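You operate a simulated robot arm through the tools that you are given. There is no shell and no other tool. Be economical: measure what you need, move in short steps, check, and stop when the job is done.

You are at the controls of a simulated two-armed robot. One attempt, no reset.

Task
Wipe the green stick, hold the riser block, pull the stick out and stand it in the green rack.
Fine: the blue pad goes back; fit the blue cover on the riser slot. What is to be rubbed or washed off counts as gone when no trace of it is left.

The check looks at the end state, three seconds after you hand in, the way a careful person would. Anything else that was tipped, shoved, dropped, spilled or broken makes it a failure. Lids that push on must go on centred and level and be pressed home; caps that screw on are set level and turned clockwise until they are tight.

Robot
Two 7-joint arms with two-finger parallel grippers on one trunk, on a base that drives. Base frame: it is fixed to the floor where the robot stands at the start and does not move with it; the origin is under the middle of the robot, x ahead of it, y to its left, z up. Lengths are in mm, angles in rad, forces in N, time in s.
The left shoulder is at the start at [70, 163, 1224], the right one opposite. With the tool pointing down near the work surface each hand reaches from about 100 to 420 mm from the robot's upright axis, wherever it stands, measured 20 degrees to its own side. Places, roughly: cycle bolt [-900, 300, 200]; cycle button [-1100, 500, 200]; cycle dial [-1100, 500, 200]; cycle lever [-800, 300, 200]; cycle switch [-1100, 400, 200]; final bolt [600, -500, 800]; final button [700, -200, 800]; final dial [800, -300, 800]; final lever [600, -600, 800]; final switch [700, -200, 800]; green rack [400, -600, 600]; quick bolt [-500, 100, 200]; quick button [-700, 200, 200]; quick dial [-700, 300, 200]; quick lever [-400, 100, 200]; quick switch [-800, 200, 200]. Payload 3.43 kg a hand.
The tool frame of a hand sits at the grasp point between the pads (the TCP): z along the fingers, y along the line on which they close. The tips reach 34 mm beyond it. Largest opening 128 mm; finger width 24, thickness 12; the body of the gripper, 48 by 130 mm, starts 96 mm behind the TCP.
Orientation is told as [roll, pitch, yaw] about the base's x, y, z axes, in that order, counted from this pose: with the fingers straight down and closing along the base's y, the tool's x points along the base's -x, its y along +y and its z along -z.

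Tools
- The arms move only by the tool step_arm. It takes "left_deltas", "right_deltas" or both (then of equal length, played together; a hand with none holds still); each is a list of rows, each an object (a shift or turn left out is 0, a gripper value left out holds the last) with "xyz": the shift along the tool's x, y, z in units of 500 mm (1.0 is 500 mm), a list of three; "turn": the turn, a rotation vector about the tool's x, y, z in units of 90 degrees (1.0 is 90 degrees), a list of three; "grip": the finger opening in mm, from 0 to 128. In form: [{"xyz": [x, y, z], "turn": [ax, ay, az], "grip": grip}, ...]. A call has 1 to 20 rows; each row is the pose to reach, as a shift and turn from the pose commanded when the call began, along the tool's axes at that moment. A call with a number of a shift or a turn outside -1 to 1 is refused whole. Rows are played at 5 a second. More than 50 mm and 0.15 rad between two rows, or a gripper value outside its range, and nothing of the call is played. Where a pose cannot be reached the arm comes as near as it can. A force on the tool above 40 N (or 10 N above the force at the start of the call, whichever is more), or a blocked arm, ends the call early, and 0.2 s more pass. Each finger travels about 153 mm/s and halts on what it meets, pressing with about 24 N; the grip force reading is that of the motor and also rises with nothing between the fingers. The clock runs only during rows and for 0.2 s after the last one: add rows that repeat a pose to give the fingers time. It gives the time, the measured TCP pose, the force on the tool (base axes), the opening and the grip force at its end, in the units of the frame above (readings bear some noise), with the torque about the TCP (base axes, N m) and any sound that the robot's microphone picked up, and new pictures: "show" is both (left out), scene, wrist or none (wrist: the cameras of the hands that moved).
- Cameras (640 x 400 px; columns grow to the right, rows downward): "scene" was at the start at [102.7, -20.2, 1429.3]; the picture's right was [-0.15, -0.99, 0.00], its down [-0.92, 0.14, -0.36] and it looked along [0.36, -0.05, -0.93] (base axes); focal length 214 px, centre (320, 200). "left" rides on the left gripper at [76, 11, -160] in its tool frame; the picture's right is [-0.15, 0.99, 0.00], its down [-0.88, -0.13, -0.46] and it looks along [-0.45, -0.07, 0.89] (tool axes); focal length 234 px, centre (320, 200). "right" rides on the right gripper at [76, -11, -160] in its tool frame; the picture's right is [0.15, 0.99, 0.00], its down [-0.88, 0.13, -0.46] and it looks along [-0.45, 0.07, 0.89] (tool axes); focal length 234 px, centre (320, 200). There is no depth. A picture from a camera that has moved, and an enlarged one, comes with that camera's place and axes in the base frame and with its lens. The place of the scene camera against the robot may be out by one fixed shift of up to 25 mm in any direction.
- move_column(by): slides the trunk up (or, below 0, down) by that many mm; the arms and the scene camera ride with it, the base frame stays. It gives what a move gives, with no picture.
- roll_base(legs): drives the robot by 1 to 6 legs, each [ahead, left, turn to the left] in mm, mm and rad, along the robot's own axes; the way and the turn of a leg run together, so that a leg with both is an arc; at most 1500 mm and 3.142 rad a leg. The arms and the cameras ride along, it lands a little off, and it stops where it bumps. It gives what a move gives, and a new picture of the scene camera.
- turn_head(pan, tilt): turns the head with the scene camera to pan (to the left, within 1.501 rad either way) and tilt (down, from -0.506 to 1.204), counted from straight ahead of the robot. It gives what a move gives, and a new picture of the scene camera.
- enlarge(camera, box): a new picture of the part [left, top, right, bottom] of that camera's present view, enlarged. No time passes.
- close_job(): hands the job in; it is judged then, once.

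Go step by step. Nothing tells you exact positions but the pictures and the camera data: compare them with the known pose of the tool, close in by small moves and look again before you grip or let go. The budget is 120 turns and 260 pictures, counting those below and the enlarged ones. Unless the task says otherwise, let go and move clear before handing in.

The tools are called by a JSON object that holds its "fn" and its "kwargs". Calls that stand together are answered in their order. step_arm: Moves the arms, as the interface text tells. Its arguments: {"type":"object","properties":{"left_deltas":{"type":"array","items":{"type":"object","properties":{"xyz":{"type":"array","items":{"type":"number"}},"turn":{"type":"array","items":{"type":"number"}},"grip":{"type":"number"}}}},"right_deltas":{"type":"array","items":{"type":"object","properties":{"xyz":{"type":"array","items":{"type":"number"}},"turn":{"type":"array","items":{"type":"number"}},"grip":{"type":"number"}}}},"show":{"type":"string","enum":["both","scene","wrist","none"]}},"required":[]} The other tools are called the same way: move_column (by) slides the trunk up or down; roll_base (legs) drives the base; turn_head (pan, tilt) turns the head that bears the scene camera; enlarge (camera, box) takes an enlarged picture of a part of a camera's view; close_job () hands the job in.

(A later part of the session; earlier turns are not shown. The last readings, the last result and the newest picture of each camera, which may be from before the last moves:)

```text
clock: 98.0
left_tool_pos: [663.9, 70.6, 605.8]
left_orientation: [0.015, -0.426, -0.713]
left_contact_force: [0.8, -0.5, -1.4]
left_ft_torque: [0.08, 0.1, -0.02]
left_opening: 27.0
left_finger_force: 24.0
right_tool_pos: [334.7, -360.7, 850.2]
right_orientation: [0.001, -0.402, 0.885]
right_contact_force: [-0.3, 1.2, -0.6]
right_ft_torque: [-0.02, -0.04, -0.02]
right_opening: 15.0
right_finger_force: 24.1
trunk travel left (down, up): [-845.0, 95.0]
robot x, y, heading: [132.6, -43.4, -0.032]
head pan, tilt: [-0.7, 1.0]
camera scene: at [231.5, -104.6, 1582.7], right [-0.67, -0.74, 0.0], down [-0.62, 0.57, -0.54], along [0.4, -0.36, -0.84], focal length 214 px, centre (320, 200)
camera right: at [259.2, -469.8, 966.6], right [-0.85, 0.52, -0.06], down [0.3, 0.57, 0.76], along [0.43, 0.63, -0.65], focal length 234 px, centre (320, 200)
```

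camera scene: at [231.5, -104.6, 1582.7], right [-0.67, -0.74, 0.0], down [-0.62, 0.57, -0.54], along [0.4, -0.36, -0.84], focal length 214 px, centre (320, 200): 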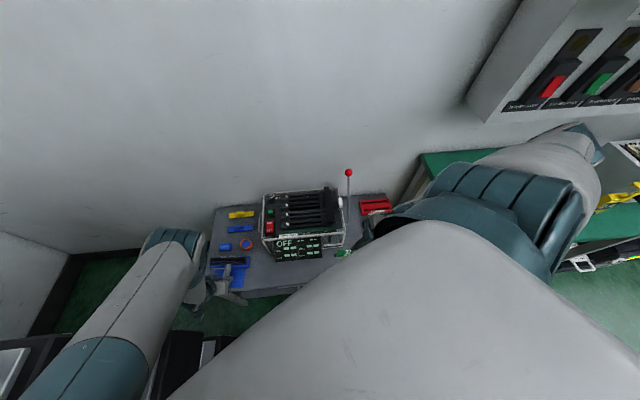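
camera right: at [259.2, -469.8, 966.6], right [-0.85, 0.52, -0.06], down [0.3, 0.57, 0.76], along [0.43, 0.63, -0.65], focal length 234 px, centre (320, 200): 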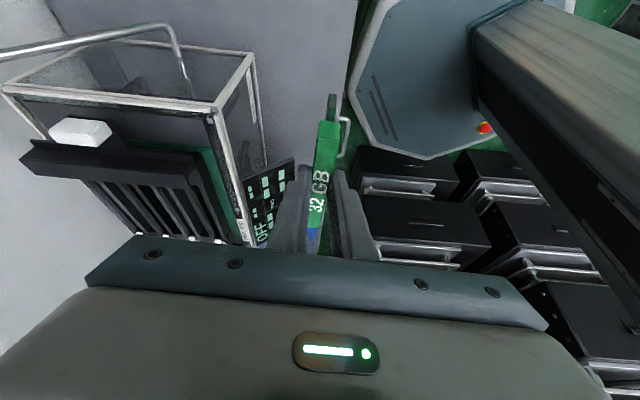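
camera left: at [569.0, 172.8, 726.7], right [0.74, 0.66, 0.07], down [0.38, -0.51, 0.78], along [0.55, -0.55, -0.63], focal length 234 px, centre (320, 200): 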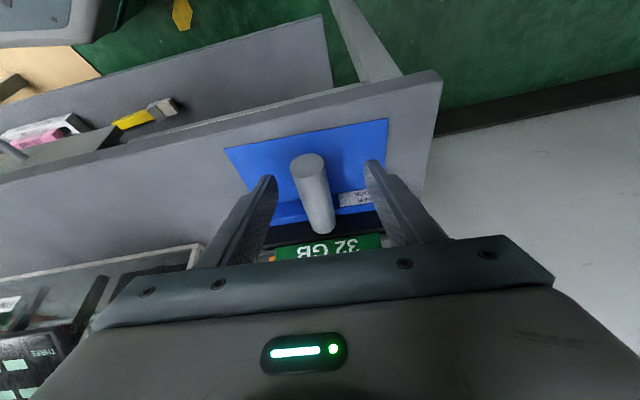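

The right elbow goes near the mains board from here, so I'll turn the base right for the rack and cover work. First I'll release the handle with the left hand and back off.

{"fn": "step_arm", "kwargs": {"left_deltas": [{"grip": 45}, {"grip": 60}, {"xyz": [0, 0, -0.05], "grip": 60}, {"xyz": [-0.01, 0, -0.1], "grip": 60}, {"xyz": [-0.03, 0, -0.15], "grip": 60}, {"xyz": [-0.05, 0, -0.18], "grip": 60}], "show": "wrist"}}

{"fn": "step_arm", "kwargs": {"right_deltas": [{"xyz": [-0.06, -0.05, -0.03]}, {"xyz": [-0.12, -0.1, -0.06]}, {"xyz": [-0.18, -0.15, -0.08]}, {"xyz": [-0.24, -0.2, -0.09]}, {"xyz": [-0.3, -0.26, -0.09]}, {"xyz": [-0.33, -0.32, -0.09]}, {"xyz": [-0.33, -0.36, -0.09]}, {"xyz": [-0.33, -0.36, -0.09]}], "show": "both"}}

```text
clock: 99.4
left_tool_pos: [678.0, 122.2, 691.6]
left_orientation: [0.009, -0.424, -0.713]
left_contact_force: [-3.2, -1.2, -1.8]
left_ft_torque: [0.15, -0.35, 0.13]
left_opening: 59.9
left_finger_force: 0.1
left hand out of reach, approached as far as the arm can: row 3, 4, 5, 6
right_tool_pos: [335.6, -360.3, 848.6]
right_orientation: [0.001, -0.399, 0.884]
right_contact_force: [0.0, 0.6, -0.7]
right_ft_torque: [-0.02, 0.0, 0.02]
right_opening: 15.0
right_finger_force: 24.1
trunk travel left (down, up): [-845.0, 95.0]
robot x, y, heading: [132.0, -44.1, -0.036]
head pan, tilt: [-0.7, 1.0]
camera left: at [582.6, 217.4, 806.8], right [0.74, 0.66, 0.07], down [0.38, -0.5, 0.78], along [0.55, -0.55, -0.63], focal length 234 px, centre (320, 200)
```

left: 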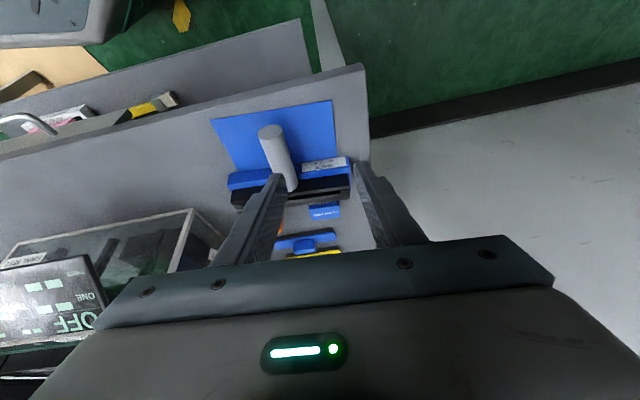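

```text
clock: 101.2
left_tool_pos: [679.5, 124.2, 693.1]
left_orientation: [0.013, -0.424, -0.712]
left_contact_force: [-0.9, -0.8, 0.1]
left_ft_torque: [0.02, 0.01, 0.01]
left_opening: 59.9
left_finger_force: 0.1
right_tool_pos: [558.8, -372.1, 950.4]
right_orientation: [0.004, -0.398, 0.883]
right_contact_force: [0.2, -0.6, -0.4]
right_ft_torque: [-0.02, 0.02, 0.01]
right_opening: 14.9
right_finger_force: 23.7
trunk travel left (down, up): [-845.0, 95.0]
robot x, y, heading: [132.9, -44.2, -0.033]
head pan, tilt: [-0.7, 1.0]
camera scene: at [233.0, -104.0, 1582.6], right [-0.67, -0.74, 0.0], down [-0.62, 0.57, -0.54], along [0.4, -0.36, -0.84], focal length 214 px, centre (320, 200)
camera right: at [483.8, -481.2, 1069.4], right [-0.85, 0.52, -0.05], down [0.3, 0.57, 0.76], along [0.43, 0.63, -0.65], focal length 234 px, centre (320, 200)
```

scene: 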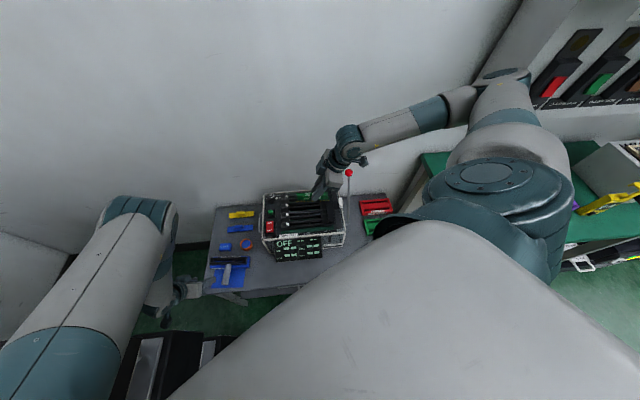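
right: 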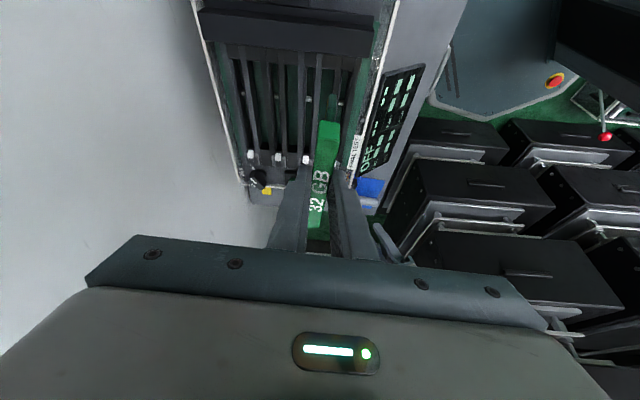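

Handle released and the riser is undisturbed. Now I'll turn the base right in two stages, raising the left hand in between so it clears the machine.

{"fn": "roll_base", "kwargs": {"legs": [[0, 0, -0.2]]}}

{"fn": "step_arm", "kwargs": {"left_deltas": [{"turn": [0, 0.07, 0], "xyz": [-0.02, 0.02, -0.08]}, {"turn": [0, 0.14, 0], "xyz": [-0.04, 0.04, -0.16]}, {"turn": [0, 0.2, 0], "xyz": [-0.07, 0.06, -0.24]}, {"turn": [0, 0.27, 0], "xyz": [-0.1, 0.08, -0.31]}, {"turn": [0, 0.27, 0], "xyz": [-0.13, 0.08, -0.38]}, {"turn": [0, 0.27, 0], "xyz": [-0.13, 0.08, -0.38]}], "show": "scene"}}

```text
clock: 102.3
left_tool_pos: [701.5, 13.0, 692.6]
left_orientation: [0.014, -0.425, -0.911]
left_contact_force: [-0.5, -0.2, -0.3]
left_ft_torque: [0.0, 0.01, 0.01]
left_opening: 60.3
left_finger_force: 0.1
right_tool_pos: [485.6, -449.1, 951.3]
right_orientation: [0.001, -0.398, 0.683]
right_contact_force: [-0.1, -0.3, -0.5]
right_ft_torque: [0.01, -0.03, -0.01]
right_opening: 15.0
right_finger_force: 23.7
trunk travel left (down, up): [-845.0, 95.0]
robot x, y, heading: [134.2, -43.9, -0.233]
head pan, tilt: [-0.7, 1.0]
camera scene: at [220.7, -124.0, 1582.6], right [-0.81, -0.59, 0.0], down [-0.5, 0.68, -0.54], along [0.32, -0.43, -0.84], focal length 214 px, centre (320, 200)
```

scene: 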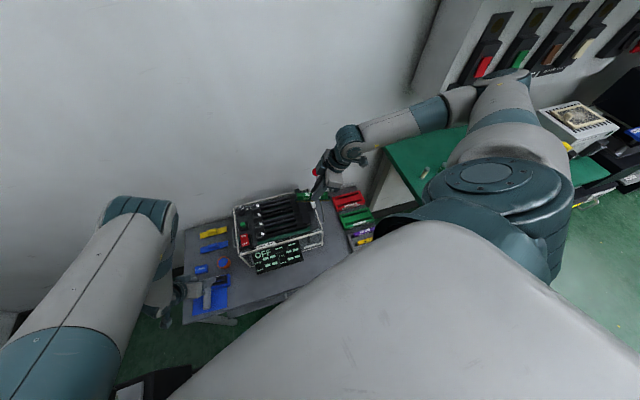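

```text
clock: 103.8
left_tool_pos: [742.6, 82.6, 883.5]
left_orientation: [0.012, -0.002, -0.906]
left_contact_force: [1.0, -0.2, 0.1]
left_ft_torque: [0.03, 0.01, -0.04]
left_opening: 59.7
left_finger_force: 0.0
left hand out of reach, approached as far as the arm can: row 1, 2, 3, 4, 5, 6
right_tool_pos: [485.8, -449.6, 952.1]
right_orientation: [0.003, -0.398, 0.683]
right_contact_force: [-0.3, 1.0, -0.3]
right_ft_torque: [0.04, 0.0, 0.05]
right_opening: 15.0
right_finger_force: 24.0
trunk travel left (down, up): [-845.0, 95.0]
robot x, y, heading: [134.2, -45.7, -0.234]
head pan, tilt: [-0.7, 1.0]
camera scene: at [220.7, -124.0, 1582.6], right [-0.81, -0.59, 0.0], down [-0.5, 0.68, -0.54], along [0.32, -0.43, -0.84], focal length 214 px, centre (320, 200)
```

scene: 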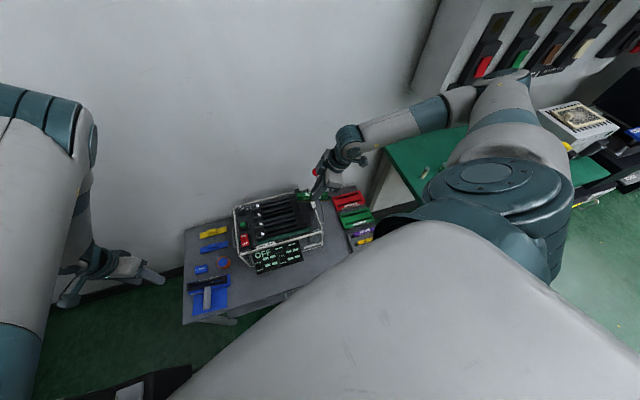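

All clear. Second stage of the turn.

{"fn": "roll_base", "kwargs": {"legs": [[0, 0, -0.25]]}}

{"fn": "enlarge", "kwargs": {"camera": "right", "box": [0, 0, 640, 400]}}

```text
clock: 105.0
left_tool_pos: [755.3, -69.3, 884.4]
left_orientation: [0.01, 0.0, -1.154]
left_contact_force: [-0.2, 1.0, -0.7]
left_ft_torque: [-0.02, -0.01, 0.0]
left_opening: 60.1
left_finger_force: 0.0
right_tool_pos: [376.9, -524.3, 952.7]
right_orientation: [0.002, -0.399, 0.437]
right_contact_force: [0.0, 0.3, -0.2]
right_ft_torque: [0.01, -0.01, -0.01]
right_opening: 15.2
right_finger_force: 23.8
trunk travel left (down, up): [-845.0, 95.0]
robot x, y, heading: [131.6, -42.7, -0.486]
head pan, tilt: [-0.7, 1.0]
camera scene: at [201.6, -143.9, 1582.6], right [-0.93, -0.38, 0.0], down [-0.32, 0.78, -0.54], along [0.2, -0.5, -0.84], focal length 214 px, centre (320, 200)
```

scene: 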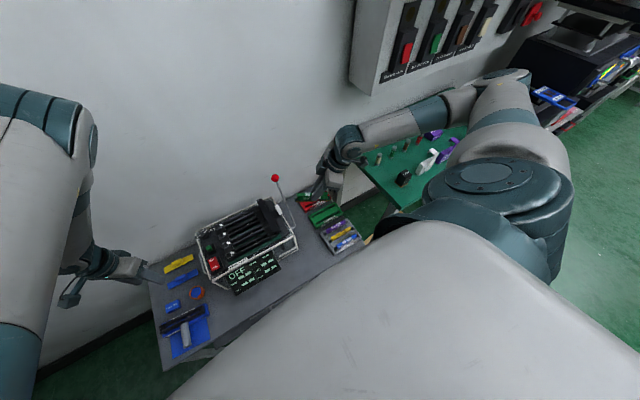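

```text
1.00 times, centred on (320, 200) of right (not enlarged: the box is as wide or as high as the picture)
camera zoom: at [260.4, -590.0, 1069.4], right [-0.54, 0.84, -0.05], down [0.52, 0.39, 0.76], along [0.66, 0.38, -0.65], focal length 234 px, centre (320, 200)
```

zoom: 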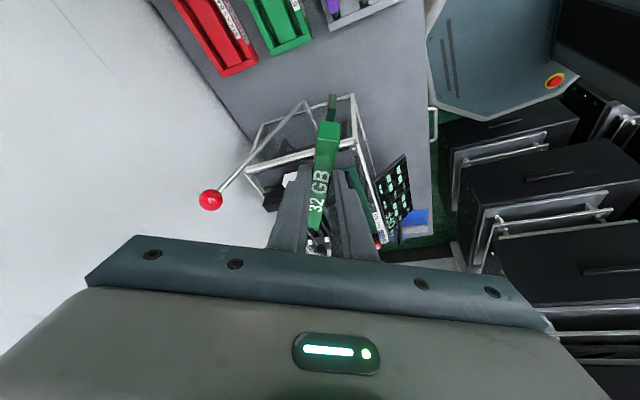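

Now the rack is right in front of the right arm. Enlarging the rack in the scene view.

{"fn": "enlarge", "kwargs": {"camera": "scene", "box": [270, 150, 390, 270]}}

{"fn": "enlarge", "kwargs": {"camera": "right", "box": [160, 0, 360, 120]}}

```text
3.33 times, centred on (330, 210) of scene
camera zoom: at [201.6, -143.9, 1582.6], right [-0.93, -0.38, 0.0], down [-0.32, 0.78, -0.54], along [0.2, -0.5, -0.84], focal length 715 px, centre (287, 167)
```

zoom: 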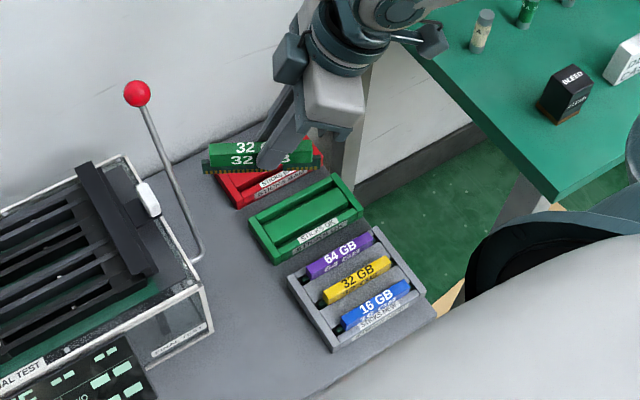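

```text
3.20 times, centred on (260, 60) of right
camera zoom: at [260.4, -590.0, 1069.4], right [-0.54, 0.84, -0.05], down [0.52, 0.39, 0.76], along [0.66, 0.38, -0.65], focal length 749 px, centre (512, 648)
```

zoom: 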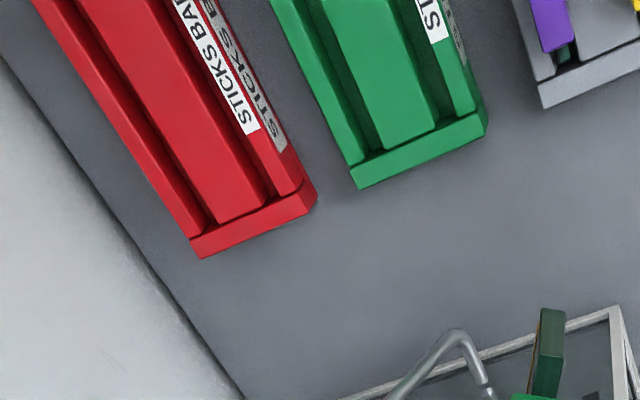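

{"fn": "enlarge", "kwargs": {"camera": "scene", "box": [312, 198, 352, 223]}}

{"fn": "enlarge", "kwargs": {"camera": "scene", "box": [300, 180, 340, 205]}}

```text
16.00 times, centred on (332, 210) of scene
camera zoom: at [201.6, -143.9, 1582.6], right [-0.93, -0.38, 0.0], down [-0.32, 0.78, -0.54], along [0.2, -0.5, -0.84], focal length 3432 px, centre (128, 32)
```

zoom: 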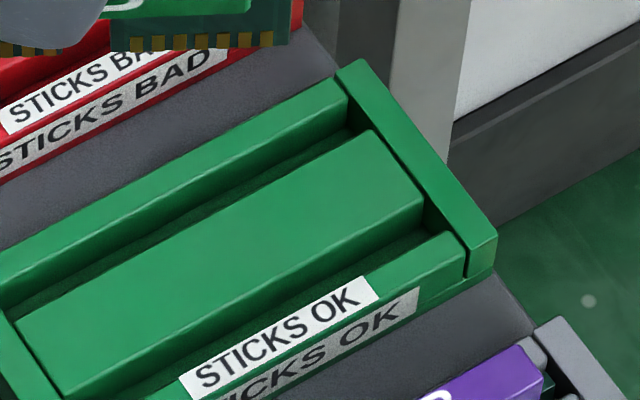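

```text
16.00 times, centred on (320, 192) of scene
camera zoom: at [201.6, -143.9, 1582.6], right [-0.93, -0.38, 0.0], down [-0.32, 0.78, -0.54], along [0.2, -0.5, -0.84], focal length 3432 px, centre (320, 320)
```

zoom: 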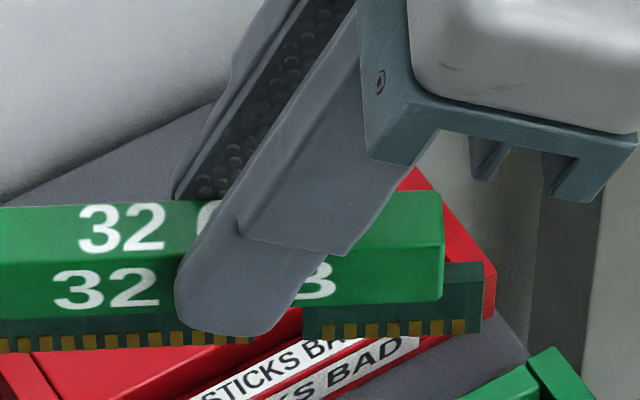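

The stick has a thin PCB foot, and the rack has two narrow slots. I'll use the back slot. First I'll hover over the rack with yaw matched to it.

{"fn": "step_arm", "kwargs": {"right_deltas": [{"xyz": [0.04, -0.044, 0.02], "turn": [-0.022, 0, -0.053]}, {"xyz": [0.08, -0.088, 0.06], "turn": [-0.045, 0, -0.106]}, {"xyz": [0.12, -0.13, 0.1], "turn": [-0.067, 0, -0.16]}, {"xyz": [0.16, -0.175, 0.15], "turn": [-0.09, 0, -0.213]}, {"xyz": [0.201, -0.218, 0.204], "turn": [-0.112, 0, -0.266]}, {"xyz": [0.201, -0.218, 0.204], "turn": [-0.112, 0, -0.266]}], "show": "both"}}

{"fn": "enlarge", "kwargs": {"camera": "right", "box": [180, 0, 480, 230]}}

```text
clock: 106.4
left_tool_pos: [753.2, -69.2, 884.7]
left_orientation: [0.012, 0.0, -1.152]
left_contact_force: [-0.7, 0.3, 0.1]
left_ft_torque: [0.0, 0.01, -0.01]
left_opening: 60.0
left_finger_force: 0.0
right_tool_pos: [365.3, -551.2, 776.2]
right_orientation: [-0.067, -0.395, 0.872]
right_contact_force: [-0.8, 0.2, -0.2]
right_ft_torque: [-0.01, -0.01, -0.03]
right_opening: 14.5
right_finger_force: 24.5
right hand out of reach, approached as far as the arm can: row 1, 2, 3, 4, 5, 6
trunk travel left (down, up): [-845.0, 95.0]
robot x, y, heading: [132.7, -46.2, -0.482]
head pan, tilt: [-0.7, 1.0]
camera scene: at [199.5, -143.5, 1582.8], right [-0.93, -0.38, 0.0], down [-0.32, 0.78, -0.54], along [0.2, -0.5, -0.84], focal length 214 px, centre (320, 200)
camera right: at [280.5, -653.5, 894.4], right [-0.83, 0.55, -0.12], down [0.29, 0.59, 0.75], along [0.48, 0.59, -0.65], focal length 234 px, centre (320, 200)
```

scene: 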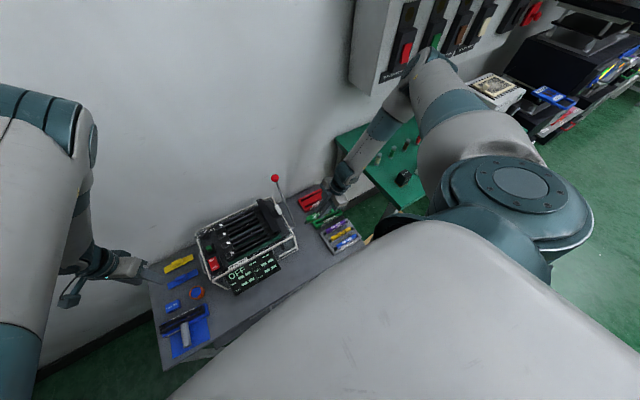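
right: 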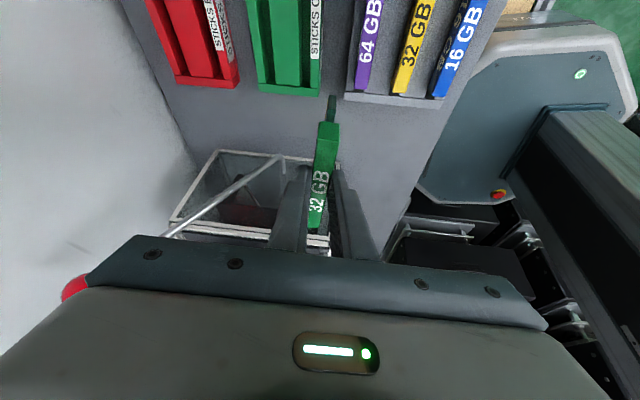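

```text
1.74 times, centred on (330, 115) of right
camera zoom: at [280.5, -653.5, 894.4], right [-0.83, 0.55, -0.12], down [0.29, 0.59, 0.75], along [0.48, 0.59, -0.65], focal length 407 px, centre (303, 348)
```

zoom: 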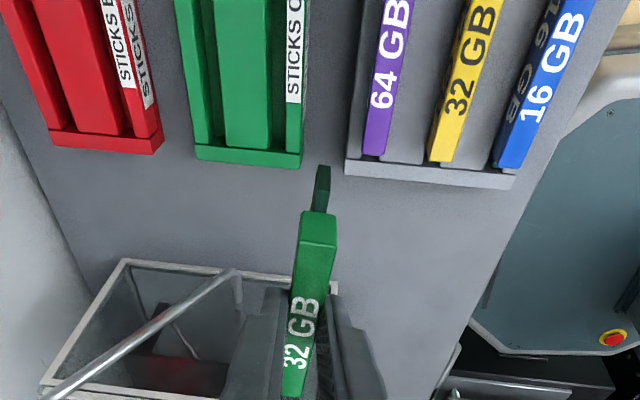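

The right arm is at its limit here. Turning the base a bit further right gives it more room and takes its elbow away from the board.

{"fn": "roll_base", "kwargs": {"legs": [[0, 0, -0.27]]}}

{"fn": "enlarge", "kwargs": {"camera": "right", "box": [180, 0, 480, 230]}}

```text
clock: 107.7
left_tool_pos: [727.2, -232.6, 884.0]
left_orientation: [0.011, -0.002, -1.424]
left_contact_force: [-0.3, 0.2, -0.1]
left_ft_torque: [0.01, -0.02, -0.03]
left_opening: 60.5
left_finger_force: 0.1
right_tool_pos: [223.3, -596.5, 775.3]
right_orientation: [-0.065, -0.395, 0.601]
right_contact_force: [-0.5, 0.2, 0.5]
right_ft_torque: [0.01, -0.01, -0.01]
right_opening: 15.0
right_finger_force: 23.9
trunk travel left (down, up): [-845.0, 95.0]
robot x, y, heading: [130.6, -42.4, -0.749]
head pan, tilt: [-0.7, 1.0]
camera scene: at [175.7, -159.4, 1582.6], right [-0.99, -0.12, 0.0], down [-0.1, 0.84, -0.54], along [0.06, -0.54, -0.84], focal length 214 px, centre (320, 200)
```

scene: 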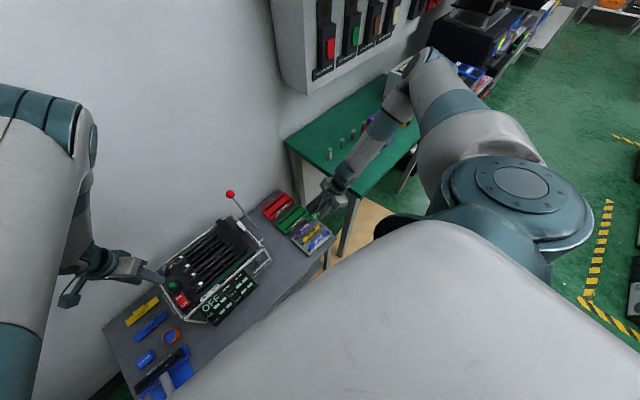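

```text
1.74 times, centred on (330, 115) of right
camera zoom: at [114.8, -671.2, 894.4], right [-0.65, 0.75, -0.12], down [0.44, 0.49, 0.75], along [0.62, 0.44, -0.65], focal length 407 px, centre (303, 348)
```

zoom: 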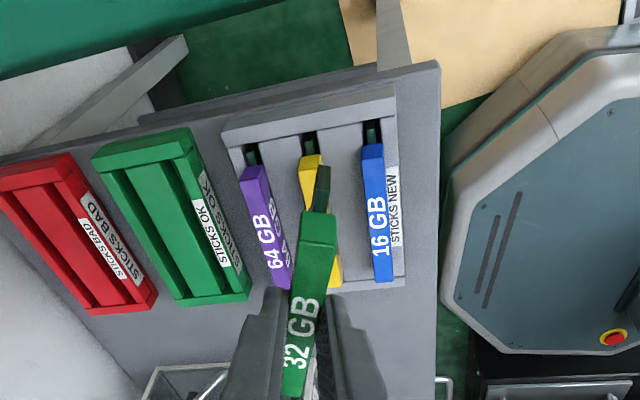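

Excellent view of the rack, now reachable. I compute the back slot centre at about (383, -658), top z≈595. Moving over it with corrected orientation.

{"fn": "step_arm", "kwargs": {"right_deltas": [{"xyz": [-0.032, -0.058, 0.014], "turn": [-0.03, 0, -0.045]}, {"xyz": [-0.064, -0.115, 0.027], "turn": [-0.06, 0, -0.09]}, {"xyz": [-0.096, -0.173, 0.041], "turn": [-0.09, 0, -0.135]}, {"xyz": [-0.128, -0.23, 0.054], "turn": [-0.115, 0, -0.176]}, {"xyz": [-0.16, -0.288, 0.068], "turn": [-0.115, 0, -0.176]}, {"xyz": [-0.16, -0.288, 0.068], "turn": [-0.115, 0, -0.176]}], "show": "scene"}}

{"fn": "enlarge", "kwargs": {"camera": "right", "box": [180, 0, 480, 230]}}

```text
clock: 109.1
left_tool_pos: [724.5, -233.6, 882.8]
left_orientation: [0.009, -0.002, -1.425]
left_contact_force: [0.4, 0.4, 0.3]
left_ft_torque: [0.02, 0.0, -0.02]
left_opening: 60.1
left_finger_force: 0.0
right_tool_pos: [362.6, -577.5, 806.5]
right_orientation: [-0.181, -0.367, 0.866]
right_contact_force: [-1.2, -0.3, -0.8]
right_ft_torque: [-0.03, -0.05, -0.02]
right_opening: 14.9
right_finger_force: 24.5
right hand out of reach, approached as far as the arm can: row 1, 2, 3, 4, 5, 6
trunk travel left (down, up): [-845.0, 95.0]
robot x, y, heading: [133.5, -44.8, -0.754]
head pan, tilt: [-0.7, 1.0]
camera scene: at [175.4, -159.0, 1582.7], right [-0.99, -0.12, 0.0], down [-0.1, 0.84, -0.54], along [0.06, -0.54, -0.84], focal length 214 px, centre (320, 200)
```

scene: 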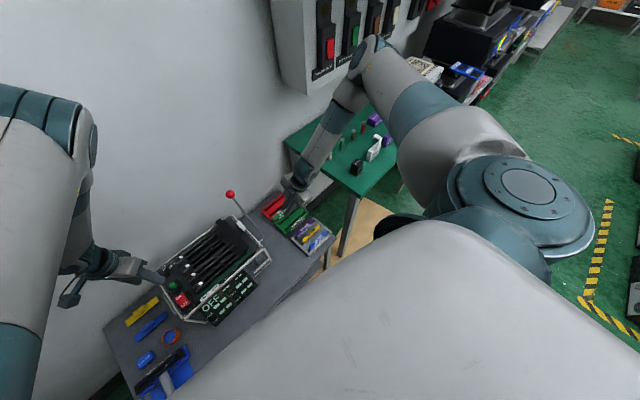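

```text
1.74 times, centred on (330, 115) of right
camera zoom: at [265.9, -661.8, 927.4], right [-0.79, 0.57, -0.22], down [0.27, 0.65, 0.71], along [0.55, 0.5, -0.67], focal length 407 px, centre (303, 348)
```

zoom: 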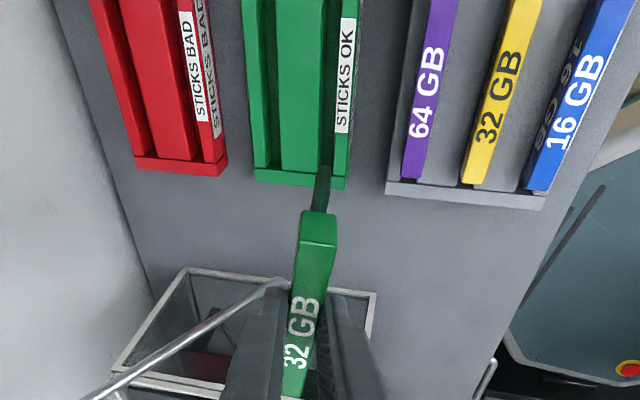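

Still limited, with some roll error. Reach improves when lower, so I'll go down and over together while leveling the roll.

{"fn": "step_arm", "kwargs": {"right_deltas": [{"xyz": [0.02, 0, 0.06], "turn": [-0.06, -0.01, -0.01]}, {"xyz": [0.05, -0.01, 0.12], "turn": [-0.123, -0.02, -0.02]}, {"xyz": [0.1, -0.04, 0.15], "turn": [-0.123, -0.02, -0.02]}, {"xyz": [0.14, -0.07, 0.17], "turn": [-0.123, -0.02, -0.02]}, {"xyz": [0.185, -0.106, 0.178], "turn": [-0.123, -0.02, -0.02]}, {"xyz": [0.185, -0.106, 0.178], "turn": [-0.123, -0.02, -0.02]}], "show": "none"}}

{"fn": "enlarge", "kwargs": {"camera": "right", "box": [180, 0, 480, 230]}}

```text
clock: 110.5
left_tool_pos: [725.6, -233.8, 884.9]
left_orientation: [0.012, -0.001, -1.423]
left_contact_force: [-0.1, 1.1, 0.3]
left_ft_torque: [-0.03, -0.02, 0.0]
left_opening: 60.0
left_finger_force: 0.1
right_tool_pos: [359.3, -633.3, 666.6]
right_orientation: [-0.146, -0.467, 0.9]
right_contact_force: [0.0, 0.5, -0.9]
right_ft_torque: [0.04, -0.03, 0.02]
right_opening: 15.0
right_finger_force: 23.9
right hand out of reach, approached as far as the arm can: row 1, 2, 3, 4, 5, 6
trunk travel left (down, up): [-845.0, 95.0]
robot x, y, heading: [132.7, -47.2, -0.753]
head pan, tilt: [-0.7, 1.0]
```

```text
1.74 times, centred on (330, 115) of right
camera zoom: at [262.8, -735.9, 776.2], right [-0.81, 0.56, -0.19], down [0.21, 0.58, 0.78], along [0.55, 0.59, -0.59], focal length 407 px, centre (303, 348)
```

zoom: 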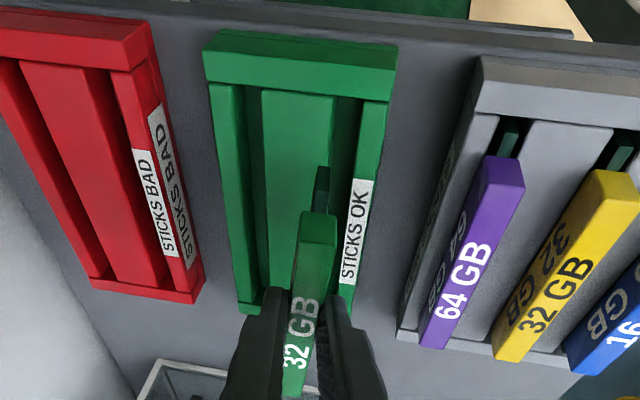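

Much closer, but at the lower height the arm is near its outer reach. I'll lift slightly, lower the trunk 100 mm, and retry.

{"fn": "step_arm", "kwargs": {"right_deltas": [{"xyz": [-0.03, -0.008, -0.06]}, {"xyz": [-0.072, -0.021, -0.141]}, {"xyz": [-0.072, -0.021, -0.141]}], "show": "none"}}

{"fn": "move_column", "kwargs": {"by": -60}}

```text
clock: 111.3
left_tool_pos: [724.4, -232.6, 882.5]
left_orientation: [0.01, 0.001, -1.422]
left_contact_force: [-0.5, -0.3, -0.4]
left_ft_torque: [0.03, -0.01, -0.01]
left_opening: 60.0
left_finger_force: 0.0
right_tool_pos: [356.7, -620.3, 729.1]
right_orientation: [-0.176, -0.491, 0.904]
right_contact_force: [-0.3, 0.2, 1.0]
right_ft_torque: [-0.01, 0.04, -0.01]
right_opening: 15.2
right_finger_force: 24.2
right hand out of reach, approached as far as the arm can: row 1, 2, 3
trunk travel left (down, up): [-845.0, 95.0]
robot x, y, heading: [131.4, -45.6, -0.757]
head pan, tilt: [-0.7, 1.0]
```

```text
clock: 112.3
left_tool_pos: [724.8, -232.1, 822.9]
left_orientation: [0.01, -0.002, -1.424]
left_contact_force: [-0.6, 0.1, 0.3]
left_ft_torque: [0.01, 0.0, -0.01]
left_opening: 59.9
left_finger_force: 0.1
right_tool_pos: [357.2, -620.2, 670.1]
right_orientation: [-0.176, -0.487, 0.905]
right_contact_force: [-0.2, 0.5, -0.6]
right_ft_torque: [0.0, 0.01, -0.01]
right_opening: 14.8
right_finger_force: 23.6
trunk travel left (down, up): [-785.0, 155.0]
robot x, y, heading: [135.5, -44.2, -0.754]
head pan, tilt: [-0.7, 1.0]
```

Position is fine, but the tilted wrist is at its twist limit here. I'll test a nearly vertical hand instead (the stick can be levelled in the slot), and lift the left hand clear of the machine.

{"fn": "step_arm", "kwargs": {"right_deltas": [{"xyz": [-0.02, -0.008, -0.04], "turn": [-0.028, 0.064, 0]}, {"xyz": [-0.047, -0.015, -0.087], "turn": [-0.056, 0.128, 0]}, {"xyz": [-0.047, -0.015, -0.087], "turn": [-0.084, 0.192, 0]}, {"xyz": [-0.047, -0.015, -0.087], "turn": [-0.112, 0.255, 0]}, {"xyz": [-0.047, -0.015, -0.087], "turn": [-0.112, 0.255, 0]}], "left_deltas": [{"xyz": [0.03, 0, -0.03]}, {"xyz": [0.06, 0, -0.06]}, {"xyz": [0.06, 0, -0.09]}, {"xyz": [0.06, 0, -0.12]}, {"xyz": [0.06, 0, -0.12]}], "show": "scene"}}

{"fn": "enlarge", "kwargs": {"camera": "right", "box": [180, 0, 480, 230]}}

```text
clock: 113.5
left_tool_pos: [719.6, -203.7, 883.9]
left_orientation: [0.011, -0.001, -1.421]
left_contact_force: [0.4, 0.8, -1.3]
left_ft_torque: [0.01, 0.03, 0.0]
left_opening: 59.9
left_finger_force: 0.0
right_tool_pos: [331.5, -534.9, 712.3]
right_orientation: [-0.052, -0.081, 0.845]
right_contact_force: [0.2, -0.5, -0.3]
right_ft_torque: [-0.04, -0.02, 0.0]
right_opening: 14.8
right_finger_force: 24.4
right hand out of reach, approached as far as the arm can: row 1, 2, 3, 4, 5
trunk travel left (down, up): [-785.0, 155.0]
robot x, y, heading: [133.5, -46.7, -0.752]
head pan, tilt: [-0.7, 1.0]
camera scene: at [175.2, -159.0, 1522.7], right [-0.99, -0.12, 0.0], down [-0.1, 0.84, -0.54], along [0.06, -0.54, -0.84], focal length 214 px, centre (320, 200)
```

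scene: 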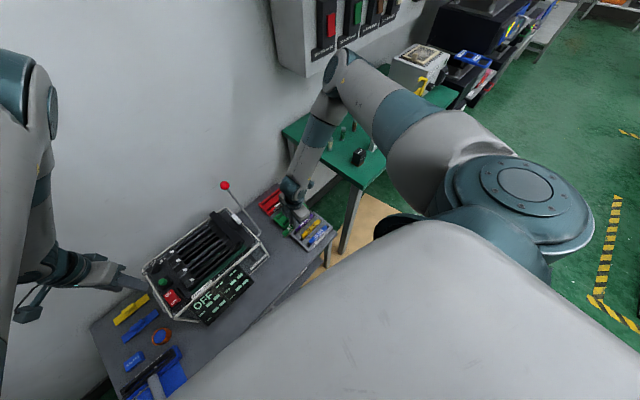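

```text
1.74 times, centred on (330, 115) of right
camera zoom: at [273.5, -602.4, 865.8], right [-0.83, 0.55, -0.06], down [0.44, 0.73, 0.52], along [0.33, 0.4, -0.85], focal length 407 px, centre (303, 348)
```

zoom: 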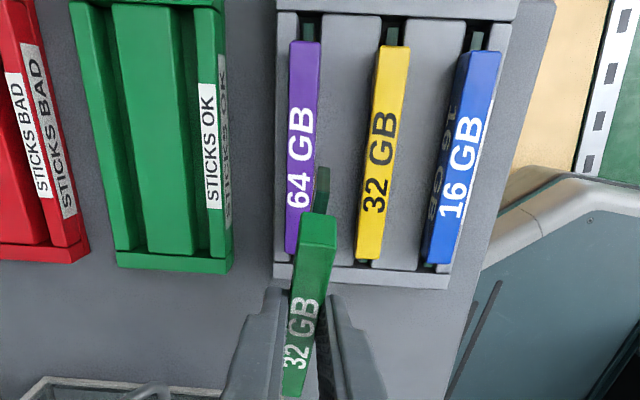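

I want to know whether yaw twist is the limiting factor: I'll back the yaw off by 0.4 and try the same translation.

{"fn": "step_arm", "kwargs": {"right_deltas": [{"turn": [0, 0, 0.085]}, {"turn": [0, 0, 0.17]}, {"turn": [0, 0, 0.255]}, {"xyz": [0.04, -0.06, 0], "turn": [0, 0, 0.255]}, {"xyz": [0.08, -0.12, 0], "turn": [0, 0, 0.255]}, {"xyz": [0.118, -0.182, 0], "turn": [0, 0, 0.255]}, {"xyz": [0.118, -0.182, 0], "turn": [0, 0, 0.255]}], "show": "scene"}}

```text
clock: 115.1
left_tool_pos: [719.3, -205.3, 883.0]
left_orientation: [0.01, -0.001, -1.422]
left_contact_force: [-0.3, -0.4, 0.3]
left_ft_torque: [-0.01, 0.03, 0.01]
left_opening: 60.0
left_finger_force: 0.0
right_tool_pos: [352.0, -614.8, 712.6]
right_orientation: [-0.035, -0.095, 0.438]
right_contact_force: [0.0, 0.2, -1.0]
right_ft_torque: [0.03, -0.05, 0.0]
right_opening: 15.0
right_finger_force: 23.9
right hand out of reach, approached as far as the arm can: row 6, 7
trunk travel left (down, up): [-785.0, 155.0]
robot x, y, heading: [133.2, -46.6, -0.752]
head pan, tilt: [-0.7, 1.0]
camera scene: at [174.7, -159.9, 1522.6], right [-0.99, -0.12, 0.0], down [-0.1, 0.84, -0.54], along [0.06, -0.54, -0.84], focal length 214 px, centre (320, 200)
```

scene: 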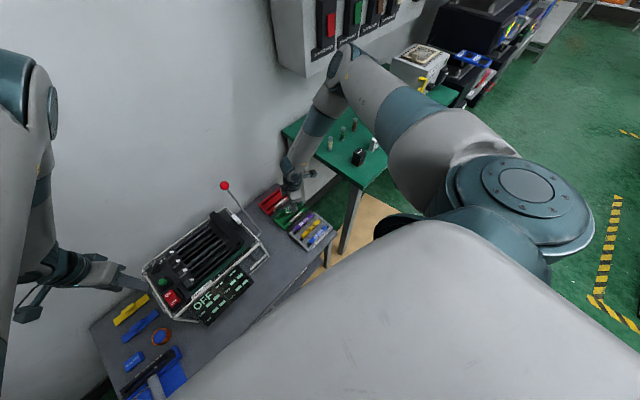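

Confirmed: the yaw twist is the limit. The stick may equally go in turned by 180°, so I'll back off to a clear spot and see how far the hand can yaw the other way.

{"fn": "step_arm", "kwargs": {"right_deltas": [{"xyz": [0.02, 0.047, -0.05]}, {"xyz": [0.05, 0.094, -0.1]}, {"xyz": [0.075, 0.141, -0.14]}, {"xyz": [0.075, 0.141, -0.14], "turn": [0, 0, 0.09]}, {"xyz": [0.075, 0.141, -0.14], "turn": [0, 0, 0.18]}, {"xyz": [0.075, 0.141, -0.14], "turn": [0, 0, 0.27]}, {"xyz": [0.075, 0.141, -0.14], "turn": [0, 0, 0.36]}, {"xyz": [0.075, 0.141, -0.14], "turn": [0, 0, 0.45]}, {"xyz": [0.075, 0.141, -0.14], "turn": [0, 0, 0.54]}, {"xyz": [0.075, 0.141, -0.14], "turn": [0, 0, 0.63]}, {"xyz": [0.075, 0.141, -0.14], "turn": [0, 0, 0.72]}, {"xyz": [0.075, 0.141, -0.14], "turn": [0, 0, 0.81]}, {"xyz": [0.075, 0.141, -0.14], "turn": [0, 0, 0.9]}, {"xyz": [0.075, 0.141, -0.14], "turn": [0, 0, 0.98]}], "show": "none"}}

{"fn": "step_arm", "kwargs": {"right_deltas": [{"turn": [0, 0, 0.09]}, {"turn": [0, 0, 0.18]}, {"turn": [0, 0, 0.27]}, {"turn": [0, 0, 0.36]}, {"turn": [0, 0, 0.45]}, {"turn": [0, 0, 0.54]}, {"turn": [0, 0, 0.63]}, {"turn": [0, 0, 0.72]}, {"turn": [0, 0, 0.72]}], "show": "both"}}

```text
clock: 118.1
left_tool_pos: [719.3, -203.5, 883.9]
left_orientation: [0.01, -0.001, -1.421]
left_contact_force: [0.5, -0.1, 0.4]
left_ft_torque: [0.03, 0.0, 0.01]
left_opening: 60.1
left_finger_force: 0.1
right_tool_pos: [282.0, -568.7, 775.9]
right_orientation: [0.095, -0.02, -1.101]
right_contact_force: [0.2, 0.4, 0.0]
right_ft_torque: [0.02, -0.03, 0.01]
right_opening: 14.9
right_finger_force: 24.2
trunk travel left (down, up): [-785.0, 155.0]
robot x, y, heading: [131.2, -43.2, -0.753]
head pan, tilt: [-0.7, 1.0]
```

```text
clock: 120.1
left_tool_pos: [721.4, -202.6, 883.0]
left_orientation: [0.011, 0.0, -1.421]
left_contact_force: [0.7, -0.9, 0.4]
left_ft_torque: [-0.01, 0.0, 0.02]
left_opening: 59.8
left_finger_force: 0.0
right_tool_pos: [281.8, -568.6, 777.0]
right_orientation: [0.06, 0.076, -2.227]
right_contact_force: [0.3, 0.0, -0.6]
right_ft_torque: [-0.04, 0.01, 0.01]
right_opening: 14.9
right_finger_force: 24.1
trunk travel left (down, up): [-785.0, 155.0]
robot x, y, heading: [132.0, -43.7, -0.748]
head pan, tilt: [-0.7, 1.0]
camera scene: at [175.4, -159.5, 1522.6], right [-0.99, -0.12, 0.0], down [-0.1, 0.84, -0.54], along [0.06, -0.54, -0.84], focal length 214 px, centre (320, 200)
camera right: at [302.6, -505.7, 941.1], right [0.87, -0.49, 0.07], down [-0.48, -0.79, 0.39], along [-0.14, -0.37, -0.92], focal length 234 px, centre (320, 200)
```

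scene: 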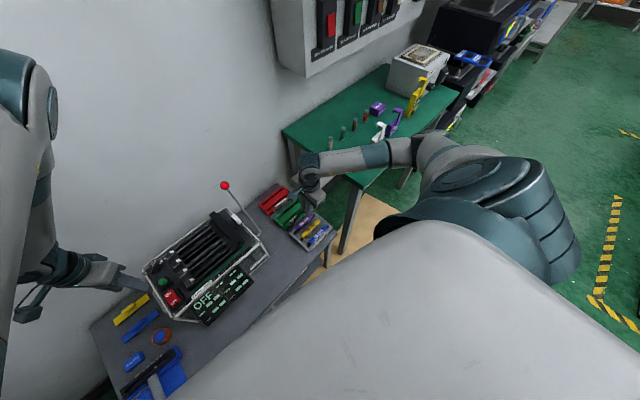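
right: 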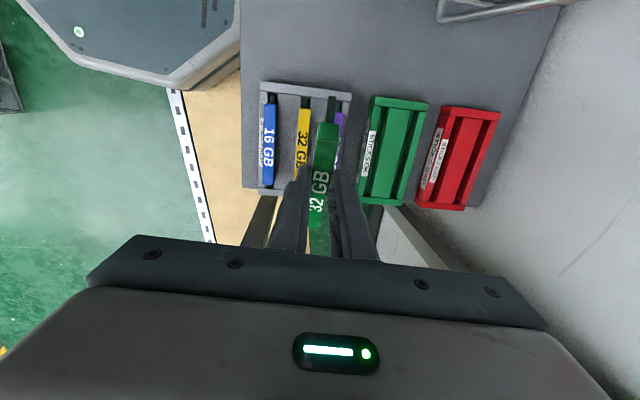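

The flipped yaw is fully reachable, with the elbow well clear of the board. Now I'll tilt so the stick stands upright and move over the back slot.

{"fn": "step_arm", "kwargs": {"right_deltas": [{"xyz": [0.0, 0.06, 0.0], "turn": [0.01, -0.076, 0.002]}, {"xyz": [0.001, 0.13, 0.01], "turn": [0.02, -0.152, 0.004]}, {"xyz": [0.002, 0.2, 0.04], "turn": [0.03, -0.228, 0.006]}, {"xyz": [0.002, 0.269, 0.074], "turn": [0.038, -0.302, 0.008]}, {"xyz": [0.002, 0.269, 0.074], "turn": [0.038, -0.302, 0.008]}], "show": "none"}}

{"fn": "enlarge", "kwargs": {"camera": "right", "box": [180, 0, 480, 230]}}

{"fn": "enlarge", "kwargs": {"camera": "scene", "box": [250, 150, 350, 250]}}

```text
clock: 121.3
left_tool_pos: [719.7, -204.6, 885.0]
left_orientation: [0.012, -0.002, -1.423]
left_contact_force: [0.2, -0.9, -0.7]
left_ft_torque: [-0.03, -0.03, 0.04]
left_opening: 60.0
left_finger_force: 0.1
right_tool_pos: [389.6, -649.4, 744.7]
right_orientation: [0.004, -0.399, -2.254]
right_contact_force: [0.8, 0.6, 0.1]
right_ft_torque: [-0.01, -0.04, -0.04]
right_opening: 14.9
right_finger_force: 23.6
trunk travel left (down, up): [-785.0, 155.0]
robot x, y, heading: [135.2, -42.9, -0.753]
head pan, tilt: [-0.7, 1.0]
```

```text
1.74 times, centred on (330, 115) of right
camera zoom: at [462.4, -540.2, 864.3], right [0.85, -0.52, -0.05], down [-0.3, -0.57, 0.76], along [-0.43, -0.63, -0.65], focal length 407 px, centre (303, 348)
```

zoom: 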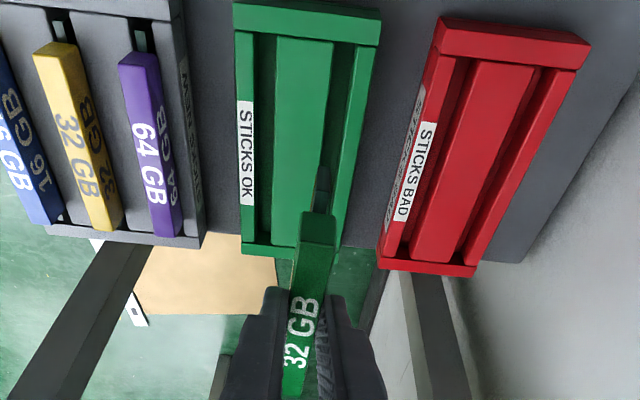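

```text
4.00 times, centred on (300, 200) of scene
camera zoom: at [173.6, -159.5, 1522.7], right [-0.99, -0.12, 0.0], down [-0.1, 0.84, -0.54], along [0.06, -0.54, -0.84], focal length 858 px, centre (400, 200)
```

zoom: 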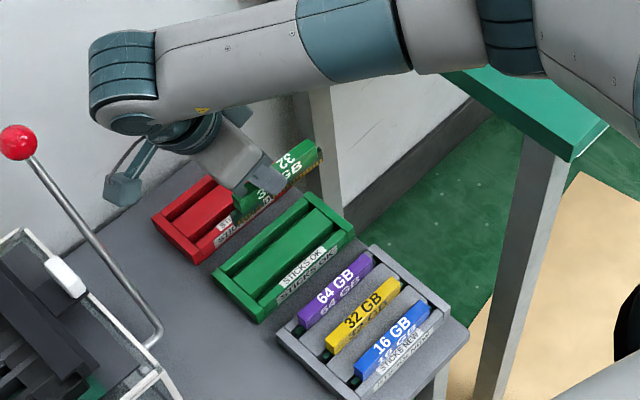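

Perfect pose. Zooming for precise slot alignment.

{"fn": "enlarge", "kwargs": {"camera": "right", "box": [270, 0, 430, 150]}}

```text
2.67 times, centred on (350, 75) of right
camera zoom: at [462.4, -540.2, 864.3], right [0.85, -0.52, -0.05], down [-0.3, -0.57, 0.76], along [-0.43, -0.63, -0.65], focal length 624 px, centre (240, 533)
```

zoom: 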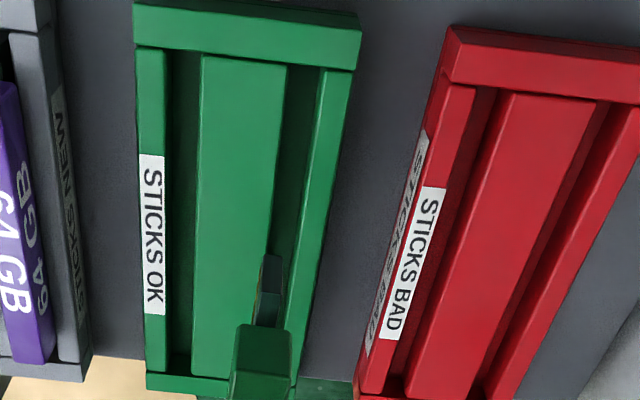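

The slot is about 10 mm further back and rotated slightly. I'll correct and descend to just above the rack.

{"fn": "step_arm", "kwargs": {"right_deltas": [{"xyz": [0.02, 0.01, 0.05], "turn": [-0.009, 0, -0.02]}, {"xyz": [0.045, 0.02, 0.105], "turn": [-0.009, 0, -0.02]}, {"xyz": [0.06, 0.02, 0.143], "turn": [-0.009, 0, -0.02]}, {"xyz": [0.06, 0.02, 0.143], "turn": [-0.009, 0, -0.02]}], "show": "none"}}

{"fn": "enlarge", "kwargs": {"camera": "right", "box": [250, 0, 400, 150]}}

{"fn": "enlarge", "kwargs": {"camera": "scene", "box": [275, 180, 315, 220]}}

```text
clock: 122.3
left_tool_pos: [719.1, -203.5, 884.1]
left_orientation: [0.012, -0.001, -1.421]
left_contact_force: [0.0, 0.3, -0.3]
left_ft_torque: [0.03, 0.01, 0.04]
left_opening: 60.1
left_finger_force: 0.1
right_tool_pos: [399.4, -655.1, 669.6]
right_orientation: [0.005, -0.397, -2.217]
right_contact_force: [0.1, 0.7, -0.6]
right_ft_torque: [0.0, 0.0, 0.01]
right_opening: 15.1
right_finger_force: 24.4
trunk travel left (down, up): [-785.0, 155.0]
robot x, y, heading: [132.5, -44.6, -0.753]
head pan, tilt: [-0.7, 1.0]
```

```text
2.67 times, centred on (325, 75) of right
camera zoom: at [468.3, -543.9, 787.2], right [0.87, -0.49, -0.05], down [-0.28, -0.58, 0.76], along [-0.4, -0.65, -0.65], focal length 624 px, centre (307, 533)
```

zoom: 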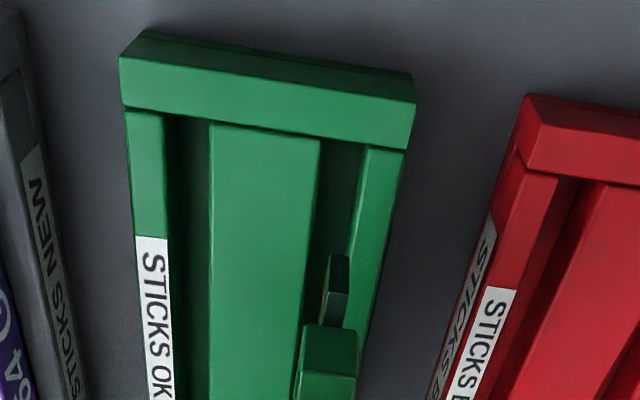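

```text
10.00 times, centred on (295, 200) of scene
camera zoom: at [175.3, -159.5, 1522.6], right [-0.99, -0.12, 0.0], down [-0.1, 0.84, -0.54], along [0.06, -0.54, -0.84], focal length 2145 px, centre (570, 200)
```

zoom: 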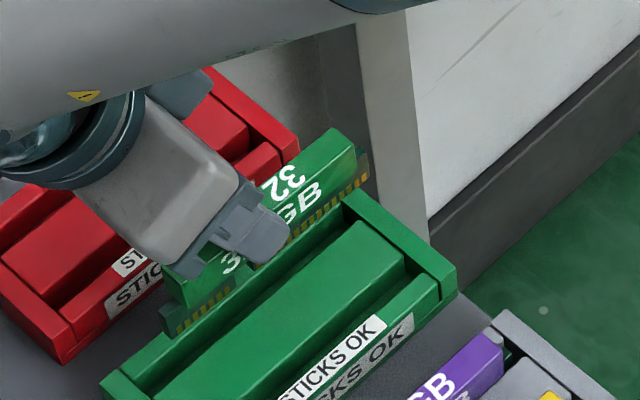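

{"fn": "enlarge", "kwargs": {"camera": "right", "box": [260, 40, 390, 200]}}

{"fn": "enlarge", "kwargs": {"camera": "scene", "box": [280, 188, 304, 212]}}

```text
2.50 times, centred on (325, 120) of right
camera zoom: at [468.3, -543.9, 787.2], right [0.87, -0.49, -0.05], down [-0.28, -0.58, 0.76], along [-0.4, -0.65, -0.65], focal length 585 px, centre (308, 400)
```

zoom: 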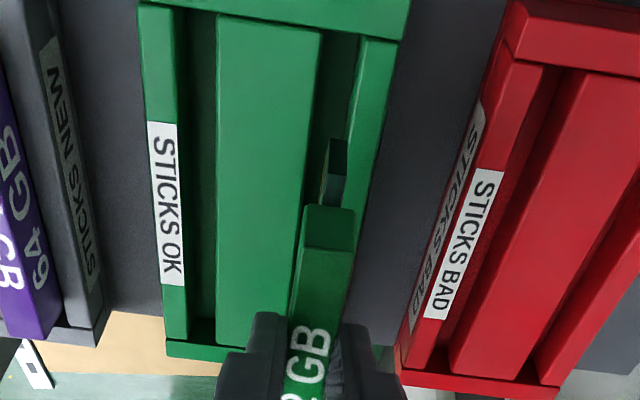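

```text
16.00 times, centred on (292, 200) of scene
camera zoom: at [175.3, -159.5, 1522.6], right [-0.99, -0.12, 0.0], down [-0.1, 0.84, -0.54], along [0.06, -0.54, -0.84], focal length 3432 px, centre (768, 200)
```

zoom: 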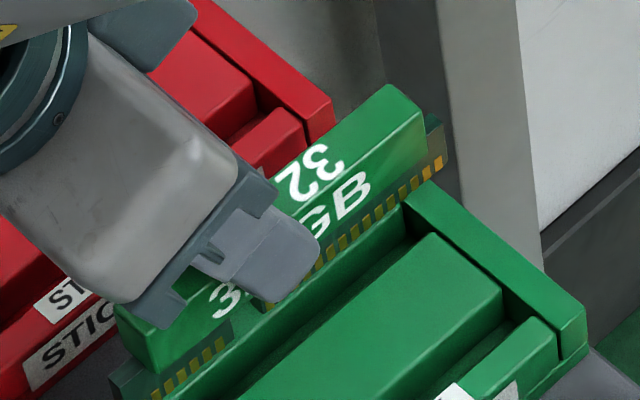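

Lateral alignment looks good; the lengthwise position needs another check closer in. Lowering 14 mm and shifting 7 mm toward the near end.

{"fn": "step_arm", "kwargs": {"right_deltas": [{"xyz": [0.018, 0, 0.006]}, {"xyz": [0.024, 0, 0.02]}, {"xyz": [0.024, 0, 0.02]}], "show": "none"}}

{"fn": "enlarge", "kwargs": {"camera": "right", "box": [290, 30, 370, 110]}}

{"fn": "enlarge", "kwargs": {"camera": "scene", "box": [278, 184, 310, 216]}}

```text
clock: 123.1
left_tool_pos: [720.1, -204.2, 884.4]
left_orientation: [0.011, -0.001, -1.425]
left_contact_force: [-0.1, 0.6, -0.2]
left_ft_torque: [0.0, 0.03, -0.02]
left_opening: 59.8
left_finger_force: 0.1
right_tool_pos: [403.0, -649.4, 655.7]
right_orientation: [0.004, -0.397, -2.219]
right_contact_force: [0.1, 0.9, -1.1]
right_ft_torque: [-0.03, 0.0, 0.01]
right_opening: 14.9
right_finger_force: 24.0
trunk travel left (down, up): [-785.0, 155.0]
robot x, y, heading: [134.3, -45.8, -0.755]
head pan, tilt: [-0.7, 1.0]
```

```text
5.00 times, centred on (330, 70) of right
camera zoom: at [472.6, -538.0, 774.2], right [0.87, -0.49, -0.05], down [-0.28, -0.58, 0.76], along [-0.4, -0.65, -0.65], focal length 1171 px, centre (270, 850)
```

zoom: 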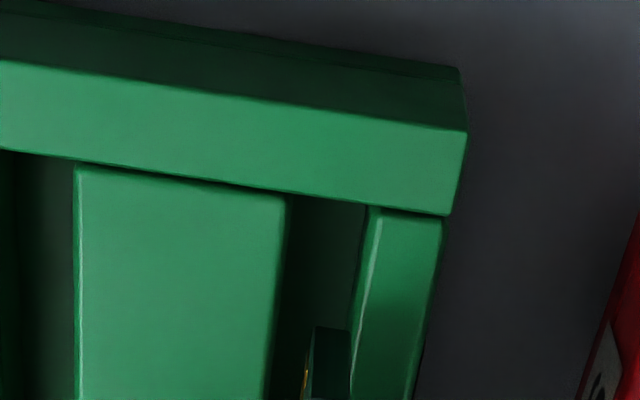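

```text
12.50 times, centred on (294, 200) of scene
camera zoom: at [175.4, -159.4, 1522.6], right [-0.99, -0.12, 0.0], down [-0.1, 0.84, -0.54], along [0.06, -0.54, -0.84], focal length 2681 px, centre (645, 200)
```

zoom: 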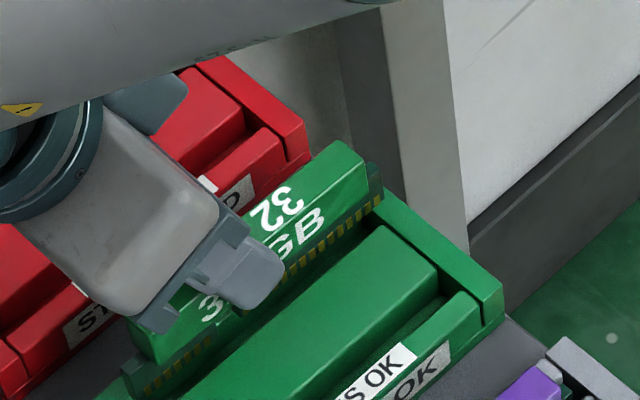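

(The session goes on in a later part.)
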